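You operate a simulated robot arm through the tools that you are given. There is no shell and no other tool.

The job below is to be done with a simulated robot arm. You get a single attempt, and the scene is never put back.

## Task
Dress steel plate 3, then steel plate 4, till each reads 0 m.
Fine: each goes into the dresser's nest and back on its own pad; hands out of the nest while the lever is down.

Only the result counts: the job must be done as asked and must still hold three seconds after the hand-in. Knocking over, shifting, dropping, spilling or breaking anything else fails it.

## Robot
A 7-joint arm with a three-finger gripper, fixed in place. Base frame: the origin is at the foot of the arm, x ahead of it, y to its left, z up. Readings come in m, degrees, newtons and seconds.
Its first joint turns from -166.0 to 166.0 degrees. Payload 2.69 kg.
The tool frame sits at the grasp point between the pads (the TCP): z along the fingers, y along the line on which they close. The tips reach 0.03 m beyond it. Largest opening 0.128 m; the body of the gripper starts 0.117 m behind the TCP.
Orientation is that of the tool frame in the base frame, as a unit quaternion [w, x, y, z]. With the fingers straight down and closing along the base's y, the tool's x points along the base's -x, its y along +y and its z along -z.

## Interface
- The arm moves only by the tool step_arm. Its argument "deltas" is a list that holds one entry, the list of rows, each a list of 7 numbers: the closure, from 0 (fully open) to 1 (shut), then the shift along the tool's x, y, z in m, then the turn, a rotation vector about the tool's x, y, z in degrees. In form: [[[grip, dx, dy, dz, rx, ry, rz], ...]]. A call has 1 to 20 rows; each row shifts and turns the commanded pose from where the row before left it, along the tool's axes as they then stand. Rows are played at 5 a second. More than 0.05 m and 8.6 degrees between two rows, or a gripper value outside its range, and nothing of the call is played. Where a pose cannot be reached the arm comes as near as it can. A force on the tool above 90 N (or 10 N above the force at the start of the call, whichever is more), or a blocked arm, ends the call early, and 0.2 s more pass. The fingers move at their own pace and stop on an object; they squeeze with about 44 N. The grip force told is the motor's: it shows also when the fingers shut on nothing. Time passes only in rows, and 0.2 s behind the last, so rows that do not move let the fingers close. It gives the time, the measured TCP pose, the force on the tool (base axes), the opening and the grip force at its end, in the units of the frame above (readings bear some noise), with the torque about the TCP (base axes, N m) and any sound that the robot's microphone picked up.
- Cameras (640 x 400 px; columns grow to the right, rows downward): "scene" is fixed at [0.0506, -0.6507, 1.5834]; the picture's right is [0.82, -0.58, 0.00], its down [-0.24, -0.33, -0.91] and it looks along [0.53, 0.75, -0.41] (base axes); focal length 372 px, centre (320, 200). "wrist" rides on the gripper at [0.058, 0.054, -0.131] in the tool frame; the picture's right is [-0.68, 0.74, 0.00], its down [-0.62, -0.57, -0.55] and it looks along [-0.40, -0.37, 0.84] (tool axes); focal length 234 px, centre (320, 200). There is no depth. A picture from a camera that has moved, and an enlarged one, comes with that camera's place and axes in the base frame and with its lens.
- get_image(camera): a new picture of that camera. It takes no simulated time.
- lift_body(by): slides the trunk up (or, below 0, down) by that many m; the arm rides with it, the base frame stays. It gives what a move gives, with no picture.
- enlarge(camera, box): a new picture of the part [left, top, right, bottom] of that camera's present view, enlarged. It takes no simulated time.
- job_done(): hands the job in; it is judged then, once.

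Places have to be worked out from the pictures, the camera data and where the tool is seen. Open the gripper and draw the arm clear of the work before you hand the job in, unless the task says otherwise.

The tools are called after ">>>" by a JSON object that holds its "op" and its "data". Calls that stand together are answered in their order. step_arm: Moves the arm, as the interface text tells. Its arguments: {"type":"object","properties":{"deltas":{"type":"array","items":{"type":"array","items":{"type":"array","items":{"type":"number"}}}}},"required":["deltas"]} The other tools are called the same way: lift_body (by) slides the trunk up or down; get_image (camera) takes a picture; enlarge (camera, box) takes an enlarged picture of a part of a camera's view; job_done () hands the job in.

At the start:

```text
t: 0.0
tool_pos: [0.6387, 0.2864, 1.257]
ee_rot: [0.0, 0.0, 1.0, 0.001]
contact_force: [0.1, -0.1, 0.2]
moment: [0.0, -0.02, 0.0]
gripper_width: 0.128
grip_force: 0.0
trunk travel left (down, up): [-0.15, 0.2]
```

scene: 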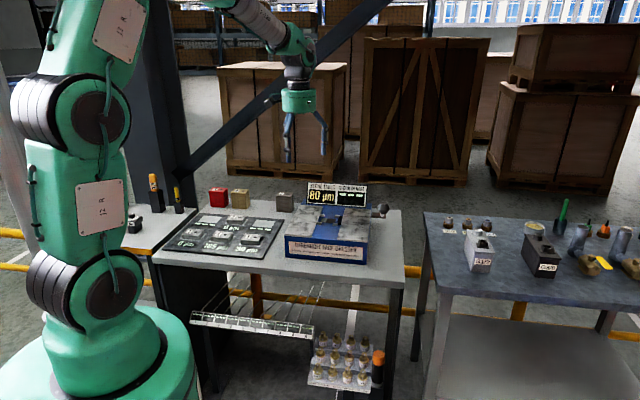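
wrist: 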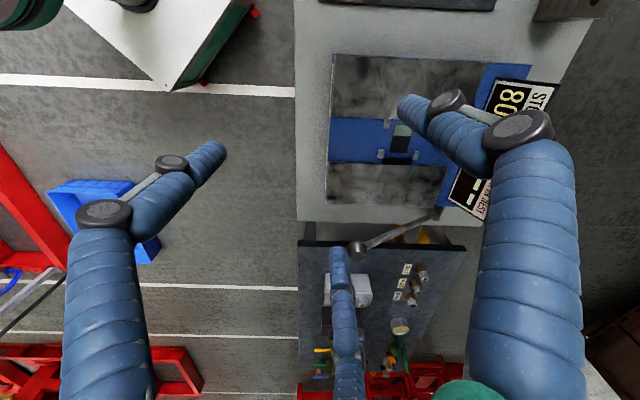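

I'll start by looking closely at the work table: plates, pads, and the dresser with its lever and display.

>>> {"op": "enlarge", "data": {"camera": "scene", "box": [150, 170, 290, 270]}}

>>> {"op": "enlarge", "data": {"camera": "scene", "box": [270, 170, 410, 270]}}

>>> {"op": "enlarge", "data": {"camera": "wrist", "box": [300, 30, 580, 280]}}

```text
4.00 times, centred on (220, 220) of scene
camera zoom: at [0.0506, -0.6507, 1.5834], right [0.82, -0.58, 0.0], down [-0.24, -0.33, -0.91], along [0.53, 0.75, -0.41], focal length 1489 px, centre (720, 120)
```

zoom: 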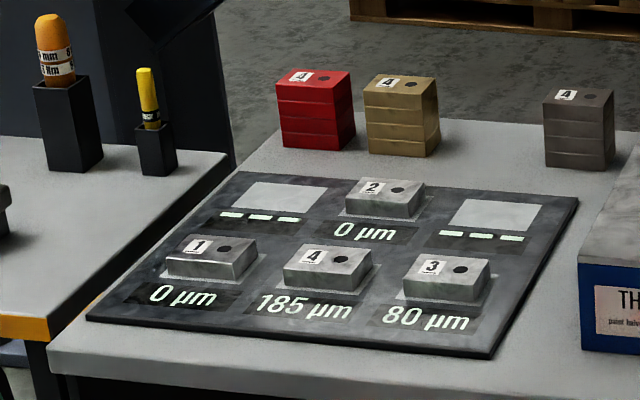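

```text
4.00 times, centred on (340, 220) of scene
camera zoom: at [0.0506, -0.6507, 1.5834], right [0.82, -0.58, 0.0], down [-0.24, -0.33, -0.91], along [0.53, 0.75, -0.41], focal length 1489 px, centre (240, 120)
```

zoom: 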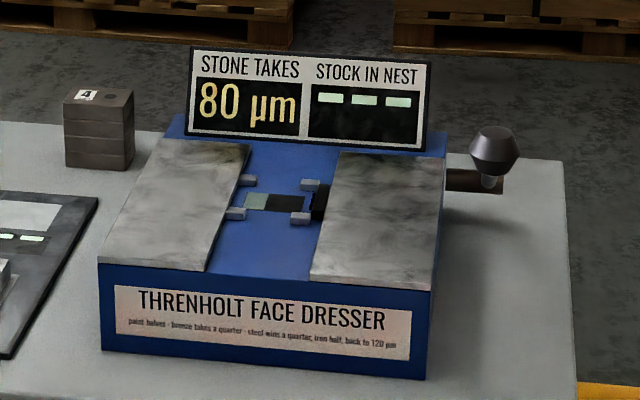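

```text
1.60 times, centred on (440, 155) of wrist
camera zoom: at [0.5792, 0.3403, 1.3875], right [0.68, 0.74, 0.0], down [0.62, -0.57, 0.55], along [0.4, -0.37, -0.84], focal length 375 px, centre (128, 272)
```

zoom: 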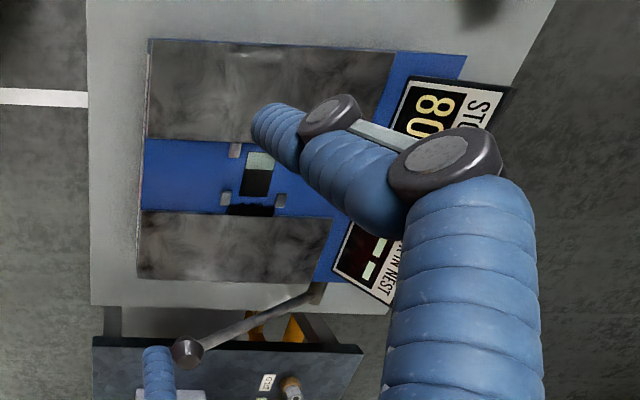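

I need to read the fine print on the dresser plate and the blocks on the table, so I'll enlarge further.

>>> {"op": "enlarge", "data": {"camera": "scene", "box": [284, 232, 376, 266]}}

>>> {"op": "enlarge", "data": {"camera": "scene", "box": [200, 180, 300, 215]}}

>>> {"op": "enlarge", "data": {"camera": "scene", "box": [310, 200, 360, 232]}}

>>> {"op": "enlarge", "data": {"camera": "scene", "box": [420, 190, 640, 310]}}

>>> {"op": "enlarge", "data": {"camera": "scene", "box": [160, 205, 290, 265]}}

```text
6.96 times, centred on (330, 249) of scene
camera zoom: at [0.0506, -0.6507, 1.5834], right [0.82, -0.58, 0.0], down [-0.24, -0.33, -0.91], along [0.53, 0.75, -0.41], focal length 2590 px, centre (250, -141)
```

zoom: 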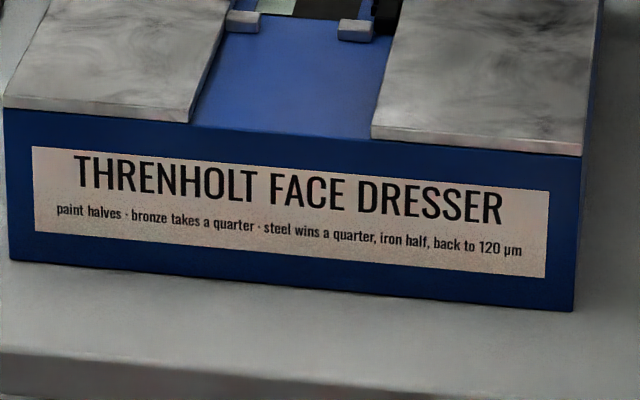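

```text
6.40 times, centred on (250, 198) of scene
camera zoom: at [0.0506, -0.6507, 1.5834], right [0.82, -0.58, 0.0], down [-0.24, -0.33, -0.91], along [0.53, 0.75, -0.41], focal length 2383 px, centre (768, 216)
```

zoom: 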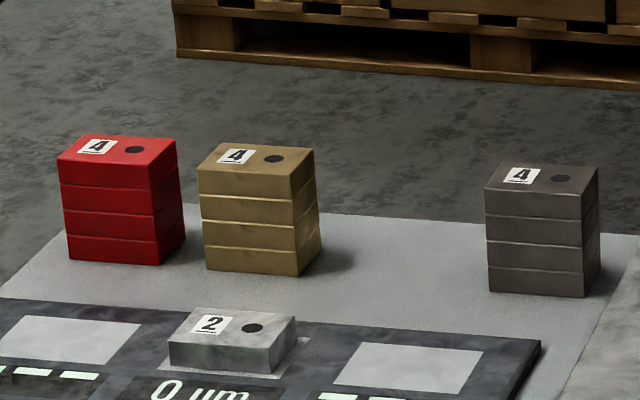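

```text
12.50 times, centred on (335, 216) of scene
camera zoom: at [0.0506, -0.6507, 1.5834], right [0.82, -0.58, 0.0], down [-0.24, -0.33, -0.91], along [0.53, 0.75, -0.41], focal length 4654 px, centre (132, 0)
```

zoom: 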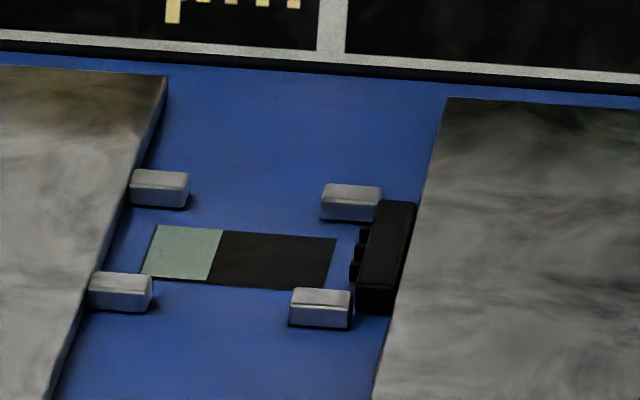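

```text
2.91 times, centred on (530, 250) of scene
camera zoom: at [0.0506, -0.6507, 1.5834], right [0.82, -0.58, 0.0], down [-0.24, -0.33, -0.91], along [0.53, 0.75, -0.41], focal length 1083 px, centre (-291, 54)
```

zoom: 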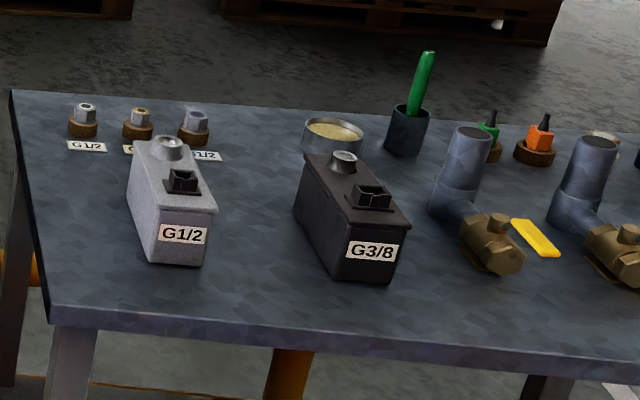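

```text
4.92 times, centred on (225, 235) of scene
camera zoom: at [0.0506, -0.6507, 1.5834], right [0.82, -0.58, 0.0], down [-0.24, -0.33, -0.91], along [0.53, 0.75, -0.41], focal length 1833 px, centre (788, 28)
```

zoom: 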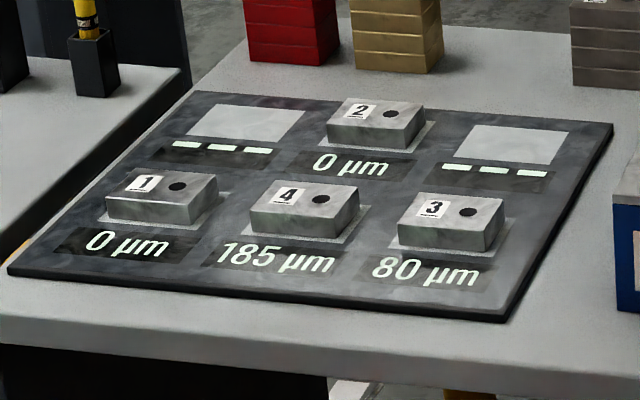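

Triangulating scene and wrist views puts the nest near (0.79, 0.37, 0.93), and the plates' board near (0.45, 0.55). I'll move the hand high over the board to measure plates and pads from above.

>>> {"op": "step_arm", "data": {"deltas": [[[0, 0.0289, 0.0364, 0, 0, 0, 0], [0, 0.0289, 0.0364, 0, 0, 0, 0], [0, 0.0289, 0.0364, 0, 0, 0, 0], [0, 0.0289, 0.0364, 0, 0, 0, 0], [0, 0.0289, 0.0364, 0, 0, 0, 0], [0, 0.0289, 0.0364, 0, 0, 0, 0], [0, 0.0289, 0.0364, 0, 0, 0, 0], [0, 0.0289, 0.0364, 0, 0, 0, 0], [0, 0.0289, 0.0364, 0, 0, 0, 0], [0, 0.0, 0.0, 0, 0, 0, 0]]]}}

>>> {"op": "get_image", "data": {"camera": "wrist"}}

>>> {"op": "get_image", "data": {"camera": "scene"}}

```text
t: 2.2
tool_pos: [0.3753, 0.6125, 1.2539]
ee_rot: [0.0, 0.0, 1.0, 0.0]
contact_force: [-0.3, 0.7, -0.4]
moment: [-0.07, -0.07, 0.0]
gripper_width: 0.1279
grip_force: 0.0
trunk travel left (down, up): [-0.15, 0.2]
```

```text
taken
camera wrist: at [0.3168, 0.6664, 1.3838], right [0.68, 0.74, 0.0], down [0.62, -0.56, 0.55], along [0.4, -0.37, -0.84], focal length 234 px, centre (320, 200)
```

wrist: 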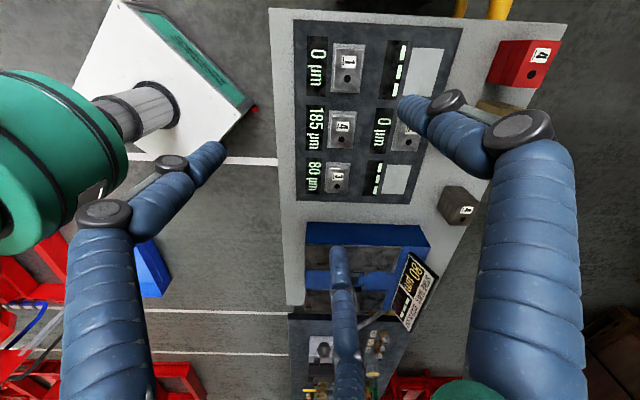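

```text
taken
```

scene: 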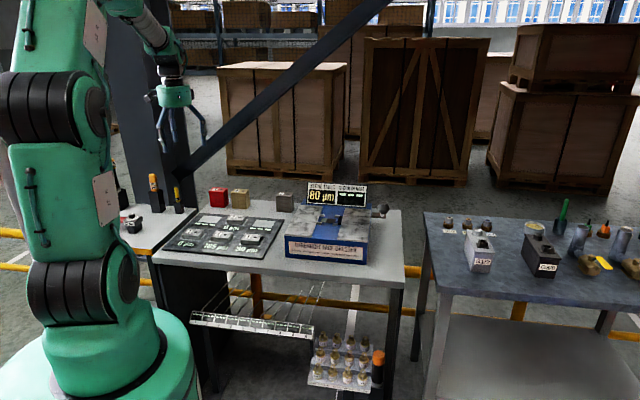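

The wrist camera now sees the board well. I'll enlarge to measure the plates, pads and dresser accurately.

>>> {"op": "enlarge", "data": {"camera": "wrist", "box": [270, 10, 480, 220]}}

>>> {"op": "enlarge", "data": {"camera": "wrist", "box": [280, 210, 440, 340]}}

>>> {"op": "enlarge", "data": {"camera": "wrist", "box": [150, 80, 480, 320]}}

```text
1.90 times, centred on (375, 115) of wrist
camera zoom: at [0.3168, 0.6664, 1.3838], right [0.68, 0.74, 0.0], down [0.62, -0.56, 0.55], along [0.4, -0.37, -0.84], focal length 446 px, centre (215, 362)
```

zoom: 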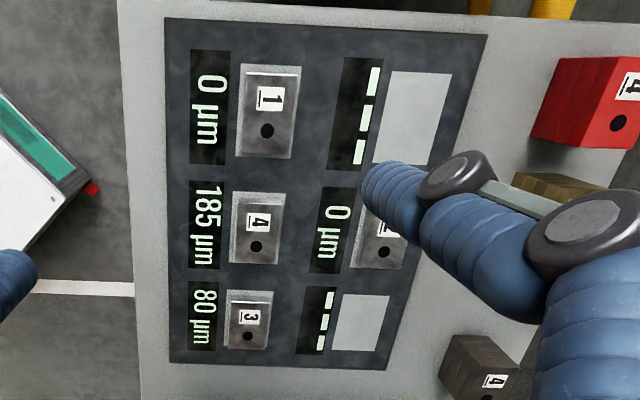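

```text
3.08 times, centred on (360, 275) of wrist
camera zoom: at [0.3168, 0.6664, 1.3838], right [0.68, 0.74, 0.0], down [0.62, -0.56, 0.55], along [0.4, -0.37, -0.84], focal length 720 px, centre (197, -31)
```

zoom: 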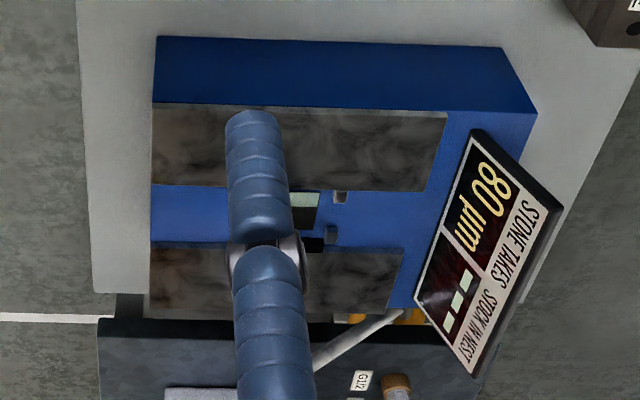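

```text
1.67 times, centred on (315, 200) of wrist
camera zoom: at [0.3168, 0.6664, 1.3838], right [0.68, 0.74, 0.0], down [0.62, -0.56, 0.55], along [0.4, -0.37, -0.84], focal length 390 px, centre (328, 200)
```

zoom: 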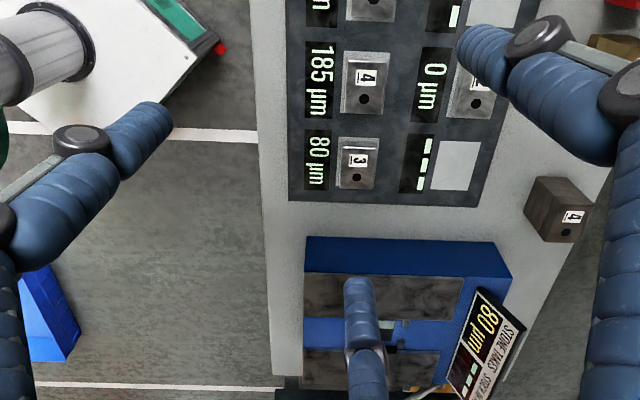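

Triangulation gives plate tops at z≈0.873, pads z≈0.85, rows along direction (0.707,-0.707), plate 3 near (0.55,0.51). I'll zoom for the plate outlines and the lever.

>>> {"op": "enlarge", "data": {"camera": "wrist", "box": [310, 90, 430, 210]}}

>>> {"op": "enlarge", "data": {"camera": "scene", "box": [205, 220, 285, 260]}}

>>> {"op": "enlarge", "data": {"camera": "scene", "box": [130, 20, 230, 170]}}

>>> {"op": "enlarge", "data": {"camera": "scene", "box": [350, 190, 410, 240]}}

```text
3.33 times, centred on (370, 150) of wrist
camera zoom: at [0.3168, 0.6664, 1.3838], right [0.68, 0.74, 0.0], down [0.62, -0.56, 0.55], along [0.4, -0.37, -0.84], focal length 781 px, centre (153, 367)
```

zoom: 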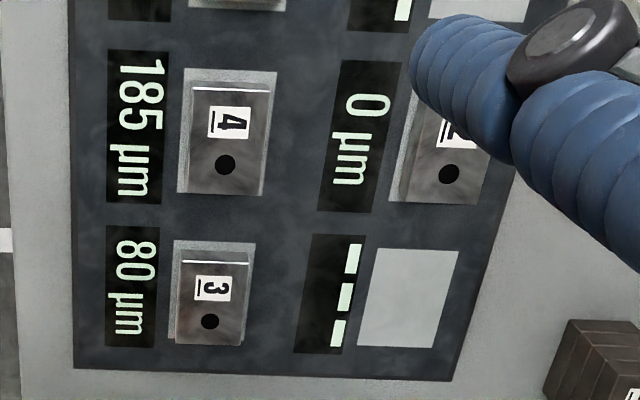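

```text
8.00 times, centred on (245, 240) of scene
camera zoom: at [0.0506, -0.6507, 1.5834], right [0.82, -0.58, 0.0], down [-0.24, -0.33, -0.91], along [0.53, 0.75, -0.41], focal length 2979 px, centre (920, -120)
```

zoom: 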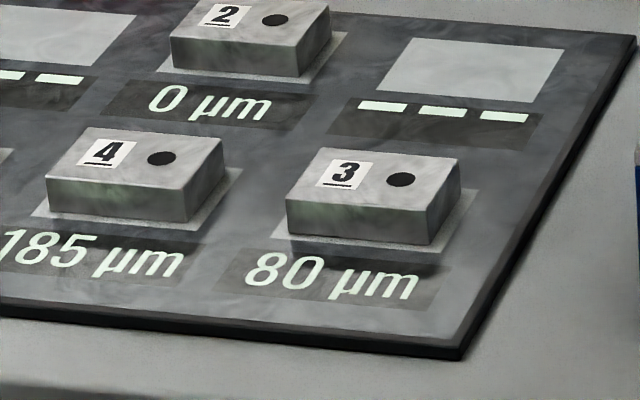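

```text
2.67 times, centred on (180, 95) of scene
camera zoom: at [0.0506, -0.6507, 1.5834], right [0.82, -0.58, 0.0], down [-0.24, -0.33, -0.91], along [0.53, 0.75, -0.41], focal length 993 px, centre (693, 480)
```

zoom: 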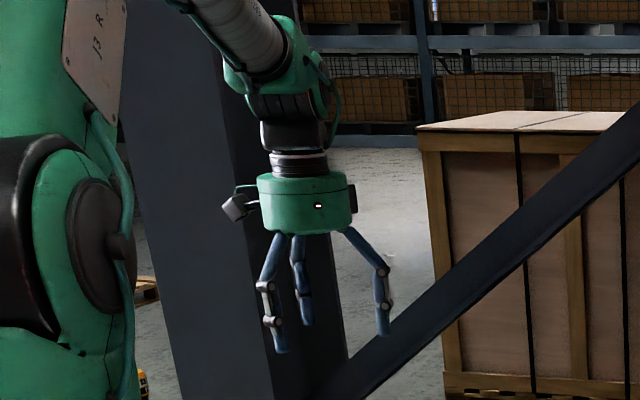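

```text
8.00 times, centred on (380, 215) of scene
camera zoom: at [0.0506, -0.6507, 1.5834], right [0.82, -0.58, 0.0], down [-0.24, -0.33, -0.91], along [0.53, 0.75, -0.41], focal length 2979 px, centre (-160, 80)
```

zoom: 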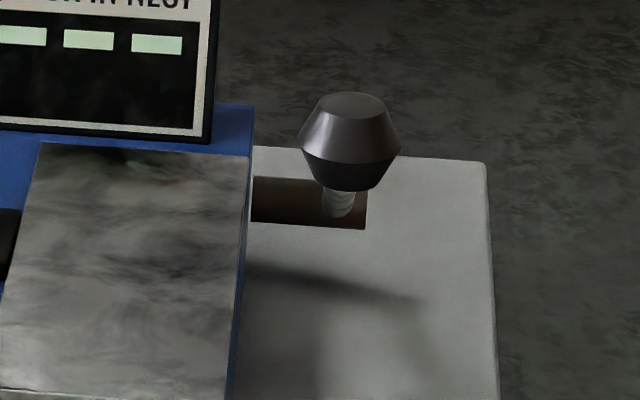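

The hand looks three-fingered visually; plates appear about 0.068 × 0.052 × 0.022. I'll turn the tool 45° about its axis to align the fingers with the plates' short side, close partially, and look.

>>> {"op": "step_arm", "data": {"deltas": [[[0.3, 0, 0, 0, 0, 0, 7.5], [0.5, 0, 0, 0, 0, 0, 7.5], [0.5, 0, 0, 0, 0, 0, 7.5], [0.5, 0, 0, 0, 0, 0, 7.5], [0.5, 0, 0, 0, 0, 0, 7.5], [0.5, 0, 0, 0, 0, 0, 7.5], [0.5, 0, 0, 0, 0, 0, 0]]]}}

>>> {"op": "get_image", "data": {"camera": "wrist"}}

>>> {"op": "enlarge", "data": {"camera": "scene", "box": [130, 20, 230, 170]}}

```text
t: 3.8
tool_pos: [0.3773, 0.6135, 1.2578]
ee_rot: [0.0, 0.383, 0.924, 0.0]
contact_force: [0.6, -0.5, -0.1]
moment: [0.02, 0.01, 0.02]
gripper_width: 0.0641
grip_force: 0.0
trunk travel left (down, up): [-0.15, 0.2]
```

```text
taken
camera wrist: at [0.374, 0.6933, 1.3869], right [1.0, 0.04, 0.0], down [0.03, -0.84, 0.55], along [0.02, -0.55, -0.84], focal length 234 px, centre (320, 200)
```

wrist: 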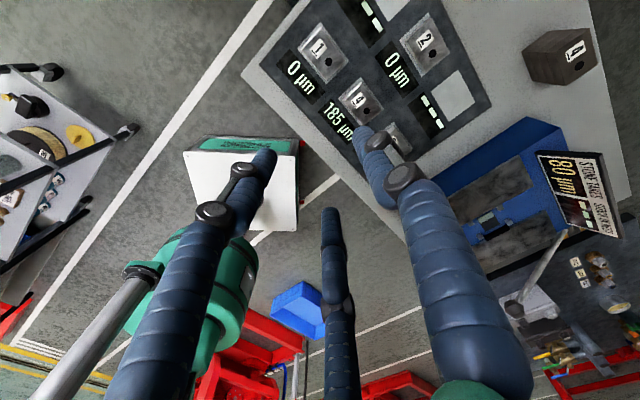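

```text
2.67 times, centred on (180, 95) of scene
camera zoom: at [0.0506, -0.6507, 1.5834], right [0.82, -0.58, 0.0], down [-0.24, -0.33, -0.91], along [0.53, 0.75, -0.41], focal length 993 px, centre (693, 480)
```

zoom: 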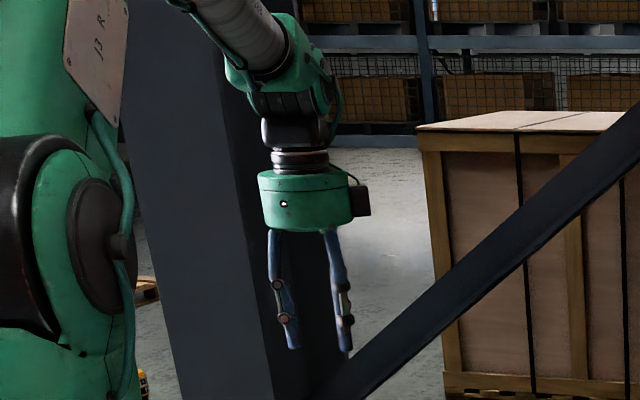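

The two opposing sides close symmetrically about the TCP as described. Next I'll move high over the dresser so the wrist camera looks almost straight down into the nest.

>>> {"op": "step_arm", "data": {"deltas": [[[0.5, -0.0467, 0.0077, 0.0089, 0, 0, 0], [0.5, -0.0467, 0.0077, 0.0089, 0, 0, 0], [0.5, -0.0467, 0.0077, 0.0089, 0, 0, 0], [0.5, -0.0467, 0.0077, 0.0089, 0, 0, 0], [0.5, -0.0467, 0.0077, 0.0089, 0, 0, 0], [0.5, -0.0467, 0.0077, 0.0089, 0, 0, 0], [0.5, -0.0467, 0.0077, 0.0089, 0, 0, 0], [0.5, -0.0467, 0.0077, 0.0089, 0, 0, 0], [0.5, -0.0467, 0.0077, 0.0089, 0, 0, 0], [0.5, -0.0467, 0.0077, 0.0089, 0, 0, 0], [0.5, -0.0467, 0.0077, 0.0089, 0, 0, 0], [0.5, 0, 0, 0, 0, 0, 0], [0.5, 0, 0, 0, 0, 0, 0]]]}}

>>> {"op": "get_image", "data": {"camera": "wrist"}}

>>> {"op": "enlarge", "data": {"camera": "wrist", "box": [240, 30, 420, 150]}}

```text
t: 6.6
tool_pos: [0.799, 0.3086, 1.161]
ee_rot: [0.0, 0.382, 0.924, 0.0]
contact_force: [-0.6, -0.6, 0.8]
moment: [0.03, -0.04, 0.02]
gripper_width: 0.0641
grip_force: 0.0
trunk travel left (down, up): [-0.15, 0.2]
```

```text
taken
camera wrist: at [0.7955, 0.3894, 1.2904], right [1.0, 0.04, 0.0], down [0.04, -0.84, 0.55], along [0.02, -0.55, -0.84], focal length 234 px, centre (320, 200)
```

wrist: 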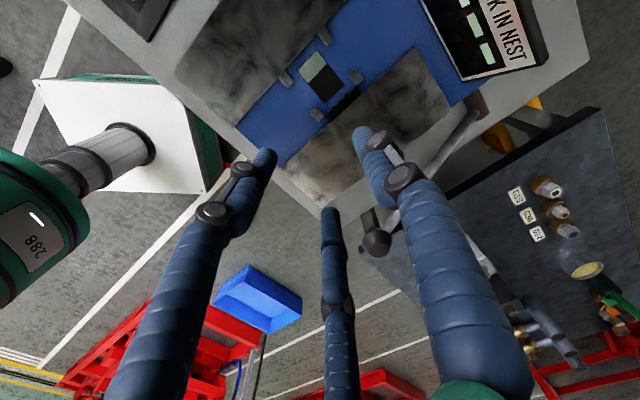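

```text
3.33 times, centred on (330, 90) of wrist
camera zoom: at [0.7955, 0.3894, 1.2904], right [1.0, 0.04, 0.0], down [0.04, -0.84, 0.55], along [0.02, -0.55, -0.84], focal length 781 px, centre (287, 567)
```

zoom: 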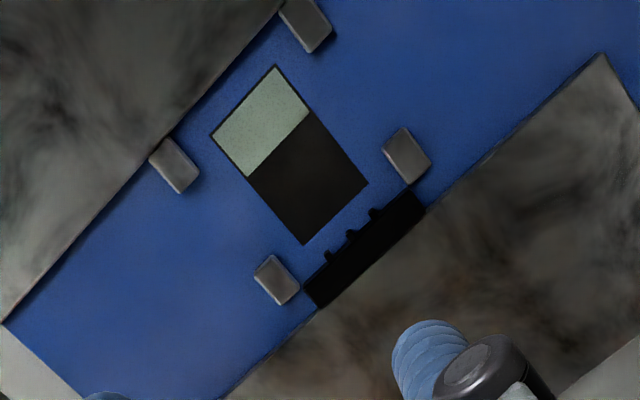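

The nest is clear: its centre is about (0.798, 0.356), axis at −45°, floor z≈0.933, about 0.075 × 0.059 between stops. Now I'll return above plate 3 and descend to a pre-grasp height to check the alignment.

>>> {"op": "step_arm", "data": {"deltas": [[[0.35, 0.0455, -0.0046, 0, 0, 0, 0], [0.35, 0.0455, -0.0046, 0, 0, 0, 0], [0.35, 0.0455, -0.0046, 0, 0, 0, 0], [0.35, 0.0455, -0.0046, 0, 0, 0, 0], [0.35, 0.0455, -0.0046, 0, 0, 0, 0], [0.35, 0.0455, -0.0046, 0, 0, 0, 0], [0.35, 0.0455, -0.0046, 0, 0, 0, 0], [0.35, 0, 0, 0.04, 0, 0, 0], [0.35, 0, 0, 0.04, 0, 0, 0], [0.35, 0, 0, 0.04, 0, 0, 0], [0.35, 0, 0, 0.04, 0, 0, 0], [0.35, 0, 0, 0, 0, 0, 0], [0.35, 0, 0, 0, 0, 0, 0]]]}}

>>> {"op": "get_image", "data": {"camera": "wrist"}}

>>> {"op": "enlarge", "data": {"camera": "scene", "box": [190, 180, 310, 260]}}

```text
t: 9.4
tool_pos: [0.5576, 0.5091, 0.998]
ee_rot: [0.0, 0.382, 0.924, 0.0]
contact_force: [-0.5, 0.2, -0.3]
moment: [0.01, -0.04, 0.01]
gripper_width: 0.0832
grip_force: 0.1
trunk travel left (down, up): [-0.15, 0.2]
```

```text
taken
camera wrist: at [0.5524, 0.5889, 1.1287], right [1.0, 0.04, 0.0], down [0.04, -0.84, 0.55], along [0.02, -0.55, -0.84], focal length 234 px, centre (320, 200)
```

wrist: 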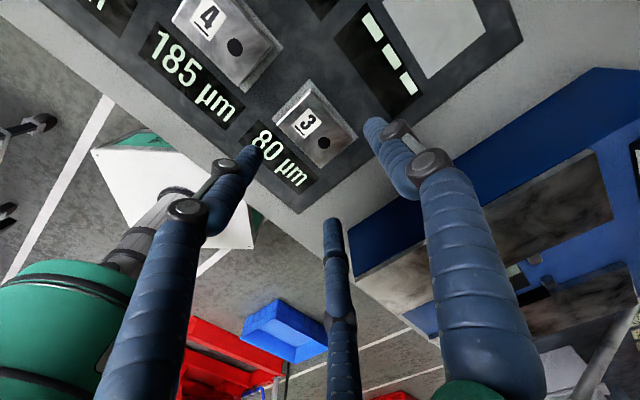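

```text
5.00 times, centred on (250, 220) of scene
camera zoom: at [0.0506, -0.6507, 1.5834], right [0.82, -0.58, 0.0], down [-0.24, -0.33, -0.91], along [0.53, 0.75, -0.41], focal length 1862 px, centre (670, 100)
```

zoom: 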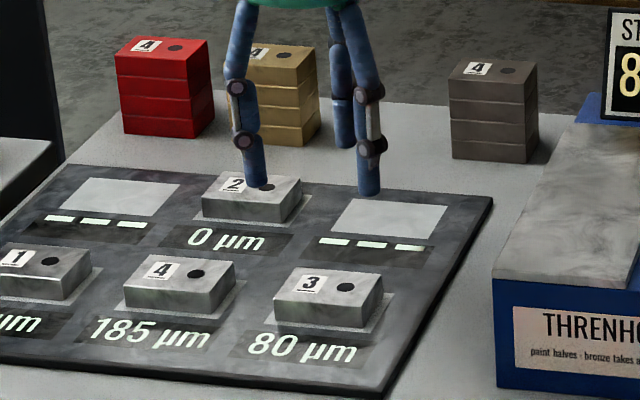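

The hand is over plate 3. I'll let it settle one call, re-read the pose, and enlarge the view of plate 3 for a fine fix.

>>> {"op": "step_arm", "data": {"deltas": [[[0.35, 0, 0, 0, 0, 0, 0], [0.35, 0, 0, 0, 0, 0, 0], [0.35, 0, 0, 0, 0, 0, 0]]]}}

>>> {"op": "enlarge", "data": {"camera": "wrist", "box": [250, 60, 380, 210]}}

>>> {"op": "enlarge", "data": {"camera": "wrist", "box": [160, 0, 340, 130]}}

```text
t: 10.2
tool_pos: [0.5558, 0.509, 0.9983]
ee_rot: [0.0, 0.383, 0.924, 0.0]
contact_force: [1.0, 0.4, 0.5]
moment: [0.05, -0.01, 0.0]
gripper_width: 0.0829
grip_force: 0.2
trunk travel left (down, up): [-0.15, 0.2]
```

```text
2.67 times, centred on (315, 135) of wrist
camera zoom: at [0.5523, 0.589, 1.1285], right [1.0, 0.04, 0.0], down [0.04, -0.84, 0.55], along [0.02, -0.55, -0.84], focal length 624 px, centre (333, 373)
```

zoom: 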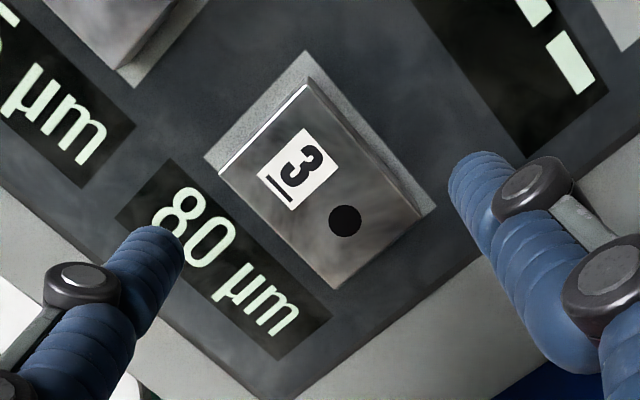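

```text
3.08 times, centred on (250, 65) of wrist
camera zoom: at [0.5523, 0.589, 1.1285], right [1.0, 0.04, 0.0], down [0.04, -0.84, 0.55], along [0.02, -0.55, -0.84], focal length 720 px, centre (535, 615)
```

zoom: 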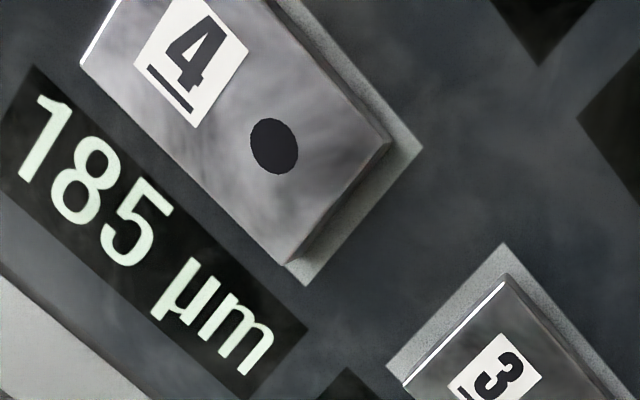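

Plate 3's centre resolves to (0.551, 0.509), about 0.069 × 0.050 × 0.018, and the TCP sits 4 mm off in +x. I'll correct and descend so that the tips straddle the plate just above the pad.

>>> {"op": "step_arm", "data": {"deltas": [[[0.35, 0.0027, -0.0033, 0, 0, 0, 0], [0.35, 0, 0, 0.03, 0, 0, 0], [0.35, 0, 0, 0.03, 0, 0, 0], [0.35, 0, 0, 0.025, 0, 0, 0], [0.35, 0, 0, 0.015, 0, 0, 0], [0.35, 0, 0, 0.006, 0, 0, 0], [0.35, 0, 0, 0, 0, 0, 0], [0.35, 0, 0, 0, 0, 0, 0]]]}}

>>> {"op": "get_image", "data": {"camera": "wrist"}}

>>> {"op": "enlarge", "data": {"camera": "scene", "box": [200, 190, 300, 260]}}

```text
t: 12.0
tool_pos: [0.5496, 0.513, 0.8929]
ee_rot: [0.0, 0.383, 0.924, 0.001]
contact_force: [-2.0, -3.1, 5.6]
moment: [-0.27, -0.05, -0.03]
gripper_width: 0.0937
grip_force: 4.5
trunk travel left (down, up): [-0.15, 0.2]
```

```text
taken
camera wrist: at [0.5455, 0.5916, 1.023], right [1.0, 0.04, 0.0], down [0.04, -0.84, 0.55], along [0.02, -0.55, -0.84], focal length 234 px, centre (320, 200)
```

wrist: 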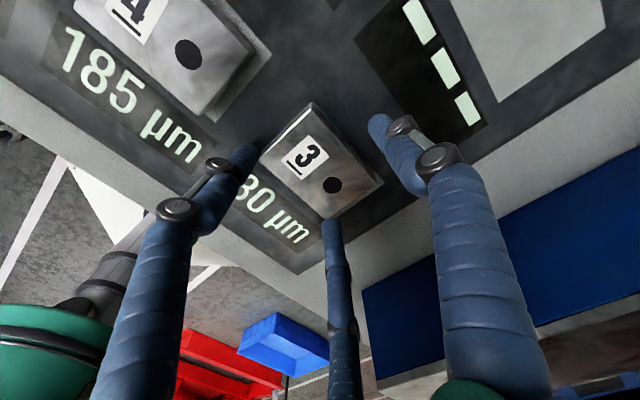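

```text
5.71 times, centred on (250, 225) of scene
camera zoom: at [0.0506, -0.6507, 1.5834], right [0.82, -0.58, 0.0], down [-0.24, -0.33, -0.91], along [0.53, 0.75, -0.41], focal length 2128 px, centre (720, 57)
```

zoom: 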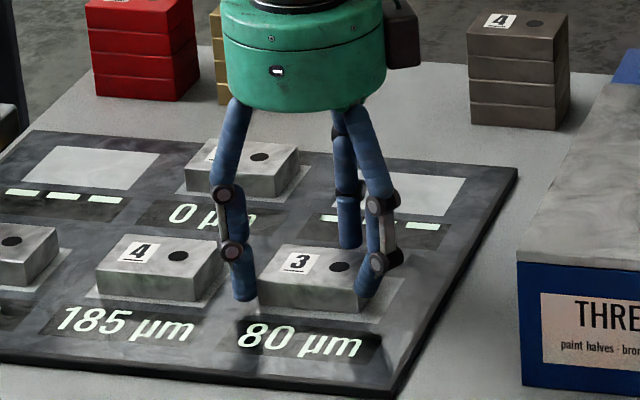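

There's a light contact force (≈5 N up) and the fingers were spread slightly, so something touches. I'll look closely before moving on.

>>> {"op": "enlarge", "data": {"camera": "scene", "box": [225, 210, 285, 255]}}

>>> {"op": "enlarge", "data": {"camera": "wrist", "box": [220, 80, 420, 250]}}

```text
8.89 times, centred on (255, 232) of scene
camera zoom: at [0.0506, -0.6507, 1.5834], right [0.82, -0.58, 0.0], down [-0.24, -0.33, -0.91], along [0.53, 0.75, -0.41], focal length 3310 px, centre (898, -89)
```

zoom: 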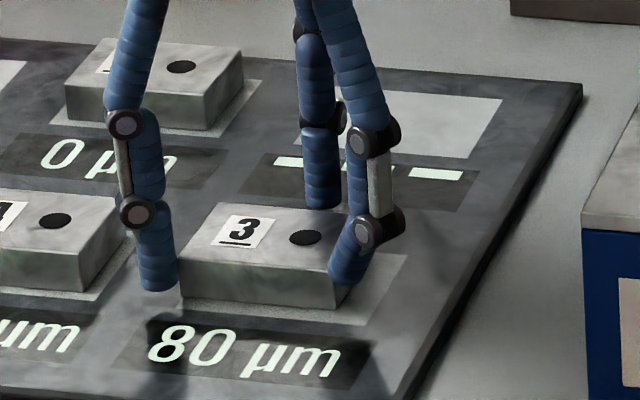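

```text
2.35 times, centred on (320, 165) of wrist
camera zoom: at [0.5455, 0.5916, 1.023], right [1.0, 0.04, 0.0], down [0.04, -0.84, 0.55], along [0.02, -0.55, -0.84], focal length 551 px, centre (320, 282)
```

zoom: 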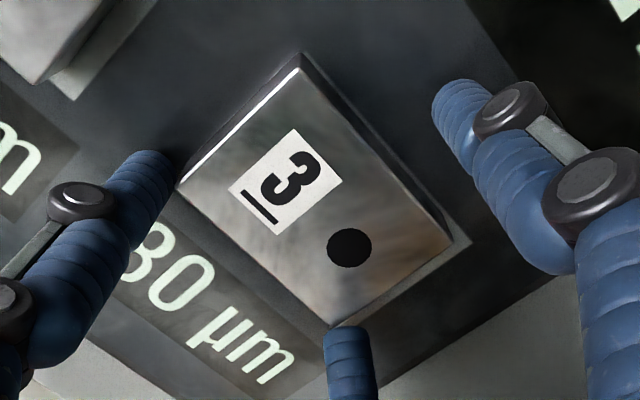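

The picture shows the hand really acts as a three-jaw centring hand (jaws at 0°, ±120°), and the right front jaw nudged the plate a few mm. I'll open fully in place, rise, and re-measure the plate.

>>> {"op": "step_arm", "data": {"deltas": [[[0.2, 0, 0, 0, 0, 0, 0], [0.0, 0, 0, 0, 0, 0, 0], [0, 0, 0, 0, 0, 0, 0], [0, 0, 0, 0, 0, 0, 0]]]}}

>>> {"op": "enlarge", "data": {"camera": "wrist", "box": [220, 80, 420, 250]}}

>>> {"op": "enlarge", "data": {"camera": "scene", "box": [225, 210, 285, 255]}}

```text
t: 13.0
tool_pos: [0.5503, 0.5126, 0.893]
ee_rot: [0.0, 0.383, 0.924, 0.0]
contact_force: [-0.6, 0.2, 0.2]
moment: [0.02, 0.02, 0.01]
gripper_width: 0.1277
grip_force: 0.1
trunk travel left (down, up): [-0.15, 0.2]
```

```text
2.35 times, centred on (320, 165) of wrist
camera zoom: at [0.5459, 0.5919, 1.0232], right [1.0, 0.04, 0.0], down [0.04, -0.84, 0.55], along [0.02, -0.55, -0.84], focal length 551 px, centre (320, 282)
```

zoom: 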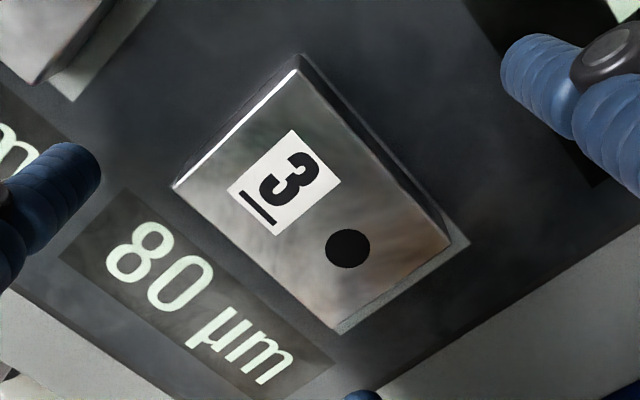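

```text
8.89 times, centred on (255, 232) of scene
camera zoom: at [0.0506, -0.6507, 1.5834], right [0.82, -0.58, 0.0], down [-0.24, -0.33, -0.91], along [0.53, 0.75, -0.41], focal length 3310 px, centre (898, -89)
```

zoom: 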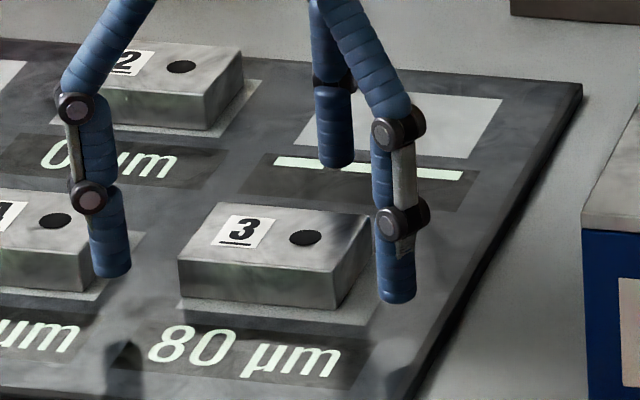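

The hand is clear now; plate 3 sits at about (0.548, 0.516), shifted ~7 mm along its pad. For a three-jaw hold the plate must be ~8 mm toward the single jaw from the TCP, so I'll shift, lower slightly to grip its upper half (tips must clear the nest posts), and close gently.

>>> {"op": "step_arm", "data": {"deltas": [[[0, 0.003, -0.0063, 0, 0, 0, 0], [0, 0, 0, 0.002, 0, 0, 0], [0.2, 0, 0, 0, 0, 0, 0], [0.3, 0, 0, 0, 0, 0, 0], [0.4, 0, 0, 0, 0, 0, 0], [0.45, 0, 0, 0, 0, 0, 0], [0.45, 0, 0, 0, 0, 0, 0]]]}}

>>> {"op": "enlarge", "data": {"camera": "wrist", "box": [220, 80, 420, 250]}}

>>> {"op": "enlarge", "data": {"camera": "scene", "box": [225, 210, 285, 255]}}

```text
t: 14.6
tool_pos: [0.542, 0.5095, 0.8906]
ee_rot: [0.0, 0.383, 0.924, 0.0]
contact_force: [-2.1, 0.4, -1.2]
moment: [0.02, 0.07, 0.0]
gripper_width: 0.0711
grip_force: 1.1
trunk travel left (down, up): [-0.15, 0.2]
```

```text
2.35 times, centred on (320, 165) of wrist
camera zoom: at [0.538, 0.59, 1.0208], right [1.0, 0.04, 0.0], down [0.04, -0.84, 0.55], along [0.02, -0.55, -0.84], focal length 551 px, centre (320, 282)
```

zoom: 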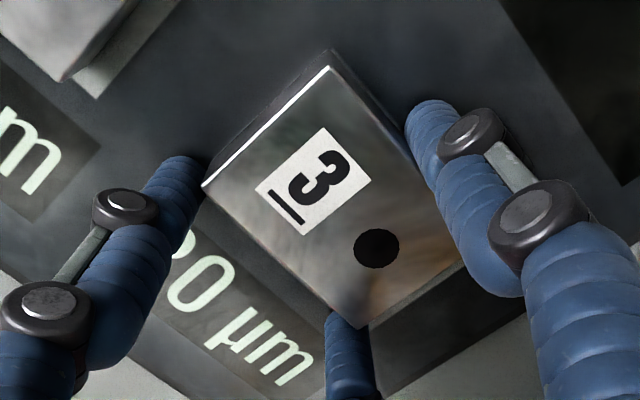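

```text
8.89 times, centred on (255, 232) of scene
camera zoom: at [0.0506, -0.6507, 1.5834], right [0.82, -0.58, 0.0], down [-0.24, -0.33, -0.91], along [0.53, 0.75, -0.41], focal length 3310 px, centre (898, -89)
```

zoom: 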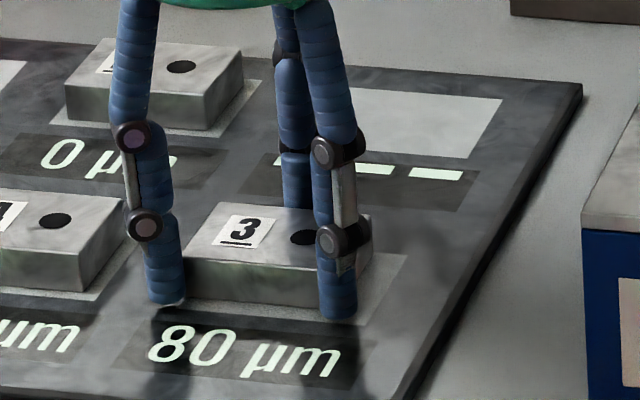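

With this orientation the two front jaws only catch the plate's corners. A sturdier hold is one jaw on the plate's left end and two on the long faces (hand turned 30°), so I'll open, rise, and turn.

>>> {"op": "step_arm", "data": {"deltas": [[[0.2, 0, 0, 0, 0, 0, 0], [0.1, 0, 0, 0, 0, 0, 0], [0.1, 0, 0, -0.03, 0, 0, 0], [0.1, 0, 0, -0.04, 0, 0, 0], [0.3, 0, 0, -0.02, 0, 0, 7.5], [0.4, 0, 0, 0, 0, 0, 7.5], [0.4, 0, 0, 0, 0, 0, 7.5], [0.4, 0, 0, 0, 0, 0, 7.5], [0.4, 0, 0, 0, 0, 0, 0], [0.4, 0, 0, 0, 0, 0, 0]]]}}

>>> {"op": "get_image", "data": {"camera": "wrist"}}

>>> {"op": "enlarge", "data": {"camera": "scene", "box": [225, 210, 285, 255]}}

```text
t: 16.8
tool_pos: [0.5416, 0.5103, 0.9809]
ee_rot: [0.001, 0.609, 0.793, 0.0]
contact_force: [-0.5, 0.1, 0.2]
moment: [-0.03, -0.02, 0.01]
gripper_width: 0.0769
grip_force: 0.0
trunk travel left (down, up): [-0.15, 0.2]
```

```text
taken
camera wrist: at [0.5779, 0.5815, 1.1106], right [0.89, -0.46, 0.0], down [-0.39, -0.74, 0.55], along [-0.25, -0.49, -0.84], focal length 234 px, centre (320, 200)
```

wrist: 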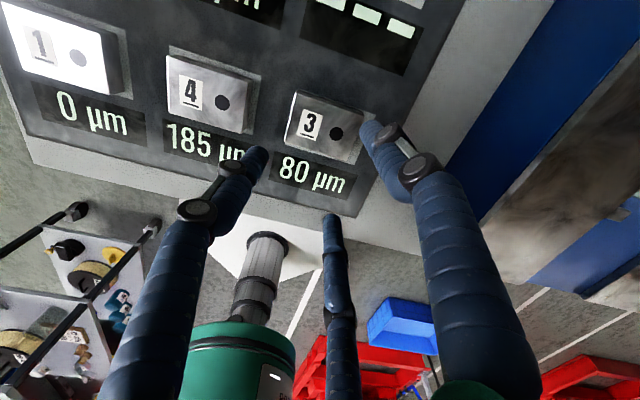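

```text
8.89 times, centred on (255, 232) of scene
camera zoom: at [0.0506, -0.6507, 1.5834], right [0.82, -0.58, 0.0], down [-0.24, -0.33, -0.91], along [0.53, 0.75, -0.41], focal length 3310 px, centre (898, -89)
```

zoom: 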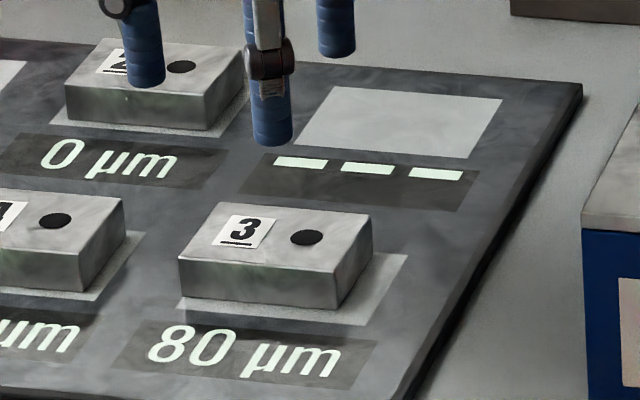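

Now I have a clear view; I'll enlarge plate 3 in the wrist picture for an exact position and angle.

>>> {"op": "enlarge", "data": {"camera": "wrist", "box": [240, 70, 400, 220]}}

```text
2.67 times, centred on (320, 145) of wrist
camera zoom: at [0.5779, 0.5815, 1.1106], right [0.89, -0.46, 0.0], down [-0.39, -0.74, 0.55], along [-0.25, -0.49, -0.84], focal length 624 px, centre (320, 347)
```

zoom: 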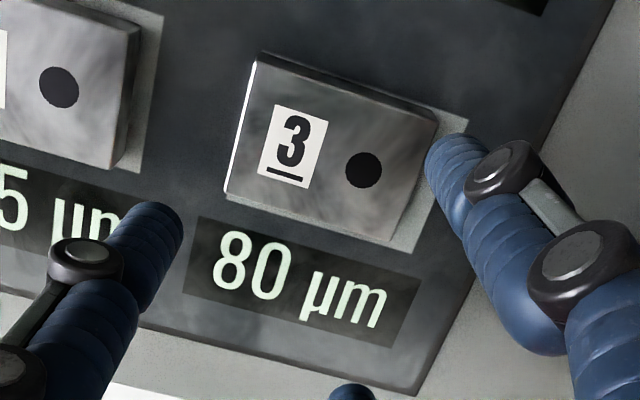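

Plate centre is about (0.548, 0.517) at −44.5°. I'll shift so the plate sits 5 mm toward its right end from the TCP, and lower to the grip height with the opening at 0.077 m, stopping to look before closing.

>>> {"op": "step_arm", "data": {"deltas": [[[0.4, 0.0073, 0.0065, 0, 0, 0, 0], [0.4, 0, 0, 0.03, 0, 0, 0], [0.4, 0, 0, 0.03, 0, 0, 0], [0.4, 0, 0, 0.015, 0, 0, 0], [0.4, 0, 0, 0.003, 0, 0, 0], [0.4, 0, 0, 0, 0, 0, 0]]]}}

>>> {"op": "enlarge", "data": {"camera": "wrist", "box": [220, 80, 420, 250]}}

>>> {"op": "enlarge", "data": {"camera": "scene", "box": [225, 205, 285, 250]}}

```text
t: 18.2
tool_pos: [0.5485, 0.5169, 0.9044]
ee_rot: [0.001, 0.609, 0.793, 0.0]
contact_force: [0.2, -0.4, 0.0]
moment: [0.0, -0.03, 0.04]
gripper_width: 0.0768
grip_force: 0.1
trunk travel left (down, up): [-0.15, 0.2]
```

```text
2.35 times, centred on (320, 165) of wrist
camera zoom: at [0.5845, 0.5885, 1.0338], right [0.89, -0.46, 0.0], down [-0.39, -0.74, 0.55], along [-0.25, -0.49, -0.84], focal length 551 px, centre (320, 282)
```

zoom: 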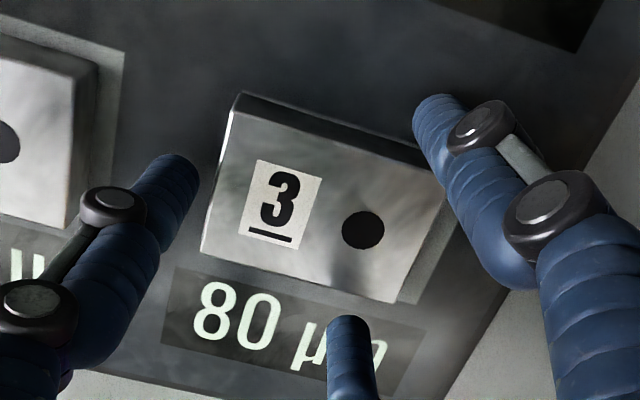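

```text
8.89 times, centred on (255, 228) of scene
camera zoom: at [0.0506, -0.6507, 1.5834], right [0.82, -0.58, 0.0], down [-0.24, -0.33, -0.91], along [0.53, 0.75, -0.41], focal length 3310 px, centre (898, -44)
```

zoom: 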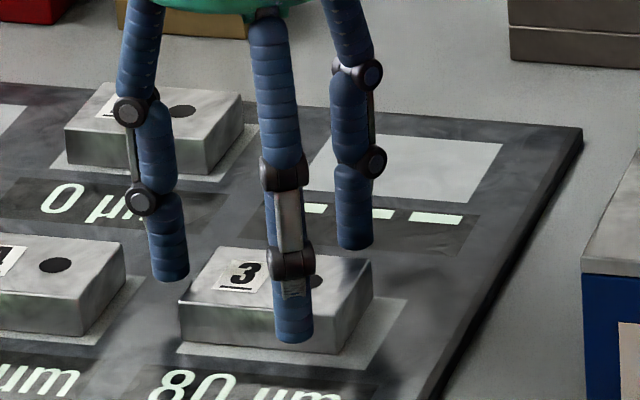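

Hand is positioned with all three jaws clear of the plate; small correction of 3 mm along the plate, lower 12 mm, and then close gradually.

>>> {"op": "step_arm", "data": {"deltas": [[[0.4, 0.0022, -0.0017, 0, 0, 0, 0], [0.4, 0, 0, 0.006, 0, 0, 0], [0.4, 0, 0, 0.0063, 0, 0, 0], [0.4, 0, 0, 0, 0, 0, 0], [0.45, 0, 0, 0, 0, 0, 0], [0.5, 0, 0, 0, 0, 0, 0], [0.53, 0, 0, 0, 0, 0, 0], [0.56, 0, 0, 0, 0, 0, 0], [0.6, 0, 0, 0, 0, 0, 0], [0.6, 0, 0, 0, 0, 0, 0]]]}}

>>> {"op": "enlarge", "data": {"camera": "wrist", "box": [220, 80, 420, 250]}}

>>> {"op": "enlarge", "data": {"camera": "scene", "box": [225, 205, 285, 250]}}

```text
t: 20.4
tool_pos: [0.5454, 0.5209, 0.8913]
ee_rot: [0.0, 0.609, 0.793, 0.0]
contact_force: [-2.0, 2.1, 2.3]
moment: [0.1, 0.15, -0.01]
gripper_width: 0.0592
grip_force: 44.3
trunk travel left (down, up): [-0.15, 0.2]
```

```text
2.35 times, centred on (320, 165) of wrist
camera zoom: at [0.5823, 0.5917, 1.0212], right [0.89, -0.46, 0.0], down [-0.39, -0.74, 0.55], along [-0.25, -0.49, -0.84], focal length 551 px, centre (320, 282)
```

zoom: 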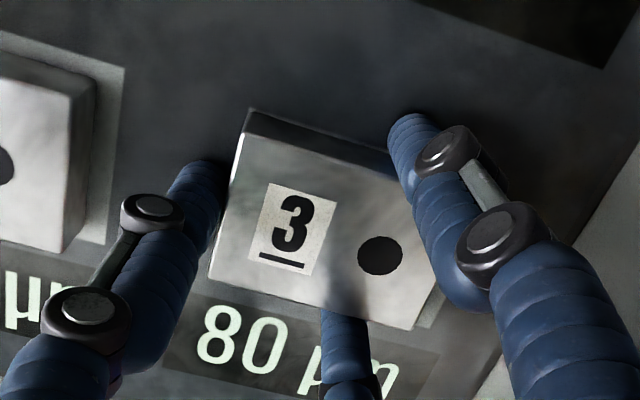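

```text
8.89 times, centred on (255, 228) of scene
camera zoom: at [0.0506, -0.6507, 1.5834], right [0.82, -0.58, 0.0], down [-0.24, -0.33, -0.91], along [0.53, 0.75, -0.41], focal length 3310 px, centre (898, -44)
```

zoom: 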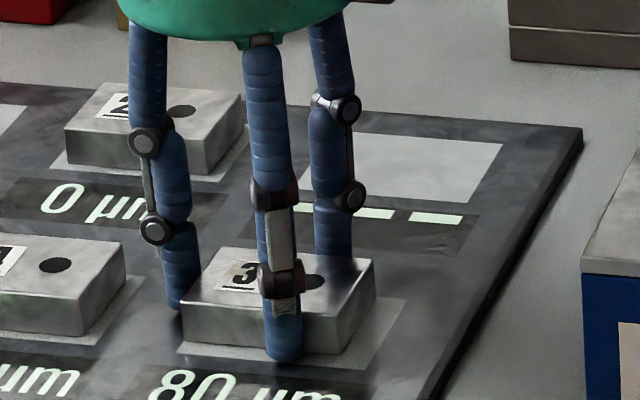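

The grip is firm (44 N at 0.059 m). The tips are ~7 mm above the plate's underside, but the nest posts and slab stand ~7–8 mm high, so I'll regrip 3 mm higher before lifting.

>>> {"op": "step_arm", "data": {"deltas": [[[0.5, 0, 0, 0, 0, 0, 0], [0.45, 0, 0, 0, 0, 0, 0], [0.45, 0, 0, 0, 0, 0, 0], [0.45, 0, 0, -0.003, 0, 0, 0], [0.45, 0, 0, 0, 0, 0, 0], [0.5, 0, 0, 0, 0, 0, 0], [0.55, 0, 0, 0, 0, 0, 0], [0.65, 0, 0, 0, 0, 0, 0], [0.7, 0, 0, 0, 0, 0, 0], [0.7, 0, 0, 0, 0, 0, 0]]]}}

>>> {"op": "enlarge", "data": {"camera": "wrist", "box": [220, 80, 420, 250]}}

>>> {"op": "enlarge", "data": {"camera": "scene", "box": [225, 205, 285, 250]}}

```text
t: 22.6
tool_pos: [0.5453, 0.5202, 0.8951]
ee_rot: [0.001, 0.609, 0.793, 0.0]
contact_force: [0.2, 3.0, 1.9]
moment: [0.14, 0.06, 0.0]
gripper_width: 0.0588
grip_force: 43.8
trunk travel left (down, up): [-0.15, 0.2]
```

```text
2.35 times, centred on (320, 165) of wrist
camera zoom: at [0.5818, 0.5914, 1.0247], right [0.89, -0.46, 0.0], down [-0.39, -0.74, 0.55], along [-0.25, -0.49, -0.84], focal length 551 px, centre (320, 282)
```

zoom: 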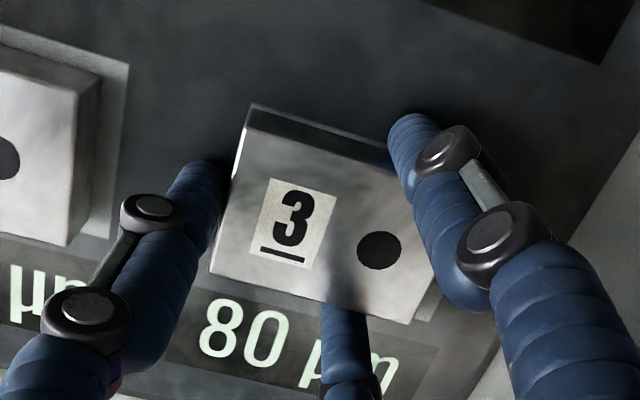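

```text
8.89 times, centred on (255, 228) of scene
camera zoom: at [0.0506, -0.6507, 1.5834], right [0.82, -0.58, 0.0], down [-0.24, -0.33, -0.91], along [0.53, 0.75, -0.41], focal length 3310 px, centre (898, -44)
```

zoom: 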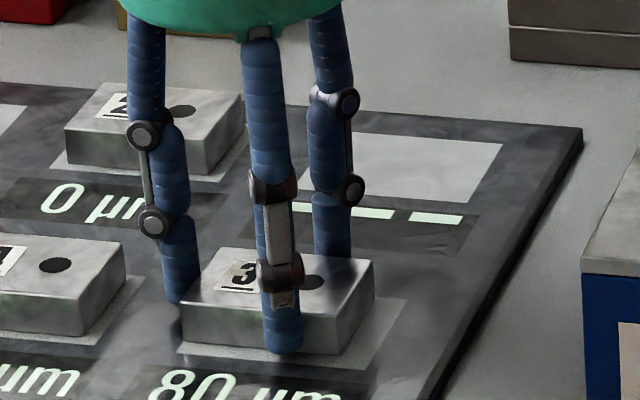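

Regripped at 0.0588 m with 44 N, tips ~10 mm above the plate's underside. I'll lift straight up and check that the plate comes along.

>>> {"op": "step_arm", "data": {"deltas": [[[0.7, 0, 0, -0.01, 0, 0, 0], [0.7, 0, 0, -0.02, 0, 0, 0], [0.7, 0, 0, -0.03, 0, 0, 0], [0.7, 0, 0, -0.03, 0, 0, 0], [0.7, 0, 0, -0.04, 0, 0, 0], [0.7, 0, 0, -0.04, 0, 0, 0], [0.7, 0, 0, 0, 0, 0, 0]]]}}

>>> {"op": "enlarge", "data": {"camera": "wrist", "box": [220, 80, 420, 250]}}

>>> {"op": "enlarge", "data": {"camera": "scene", "box": [200, 150, 300, 260]}}

```text
t: 24.2
tool_pos: [0.5435, 0.5203, 1.0635]
ee_rot: [0.0, 0.609, 0.793, 0.0]
contact_force: [-0.2, 0.0, -4.8]
moment: [0.06, -0.01, -0.03]
gripper_width: 0.0587
grip_force: 43.4
trunk travel left (down, up): [-0.15, 0.2]
```

```text
2.35 times, centred on (320, 165) of wrist
camera zoom: at [0.5803, 0.5922, 1.1943], right [0.89, -0.46, 0.0], down [-0.39, -0.74, 0.55], along [-0.25, -0.49, -0.84], focal length 551 px, centre (320, 282)
```

zoom: 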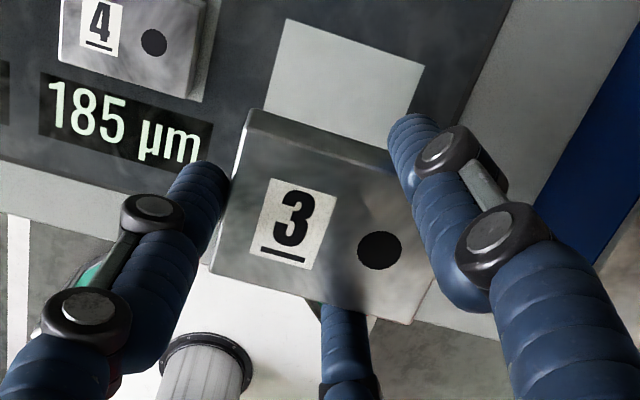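

```text
3.64 times, centred on (250, 205) of scene
camera zoom: at [0.0506, -0.6507, 1.5834], right [0.82, -0.58, 0.0], down [-0.24, -0.33, -0.91], along [0.53, 0.75, -0.41], focal length 1354 px, centre (574, 182)
```

zoom: 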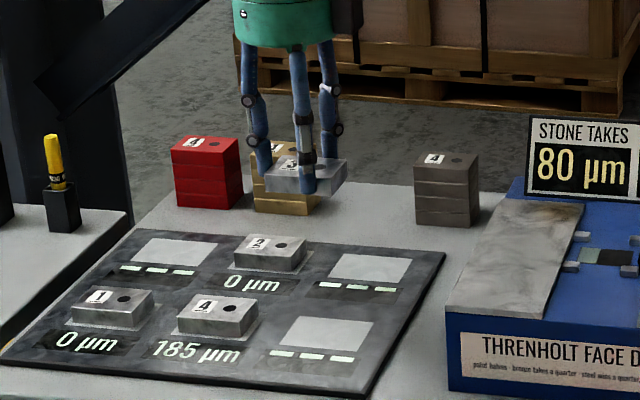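

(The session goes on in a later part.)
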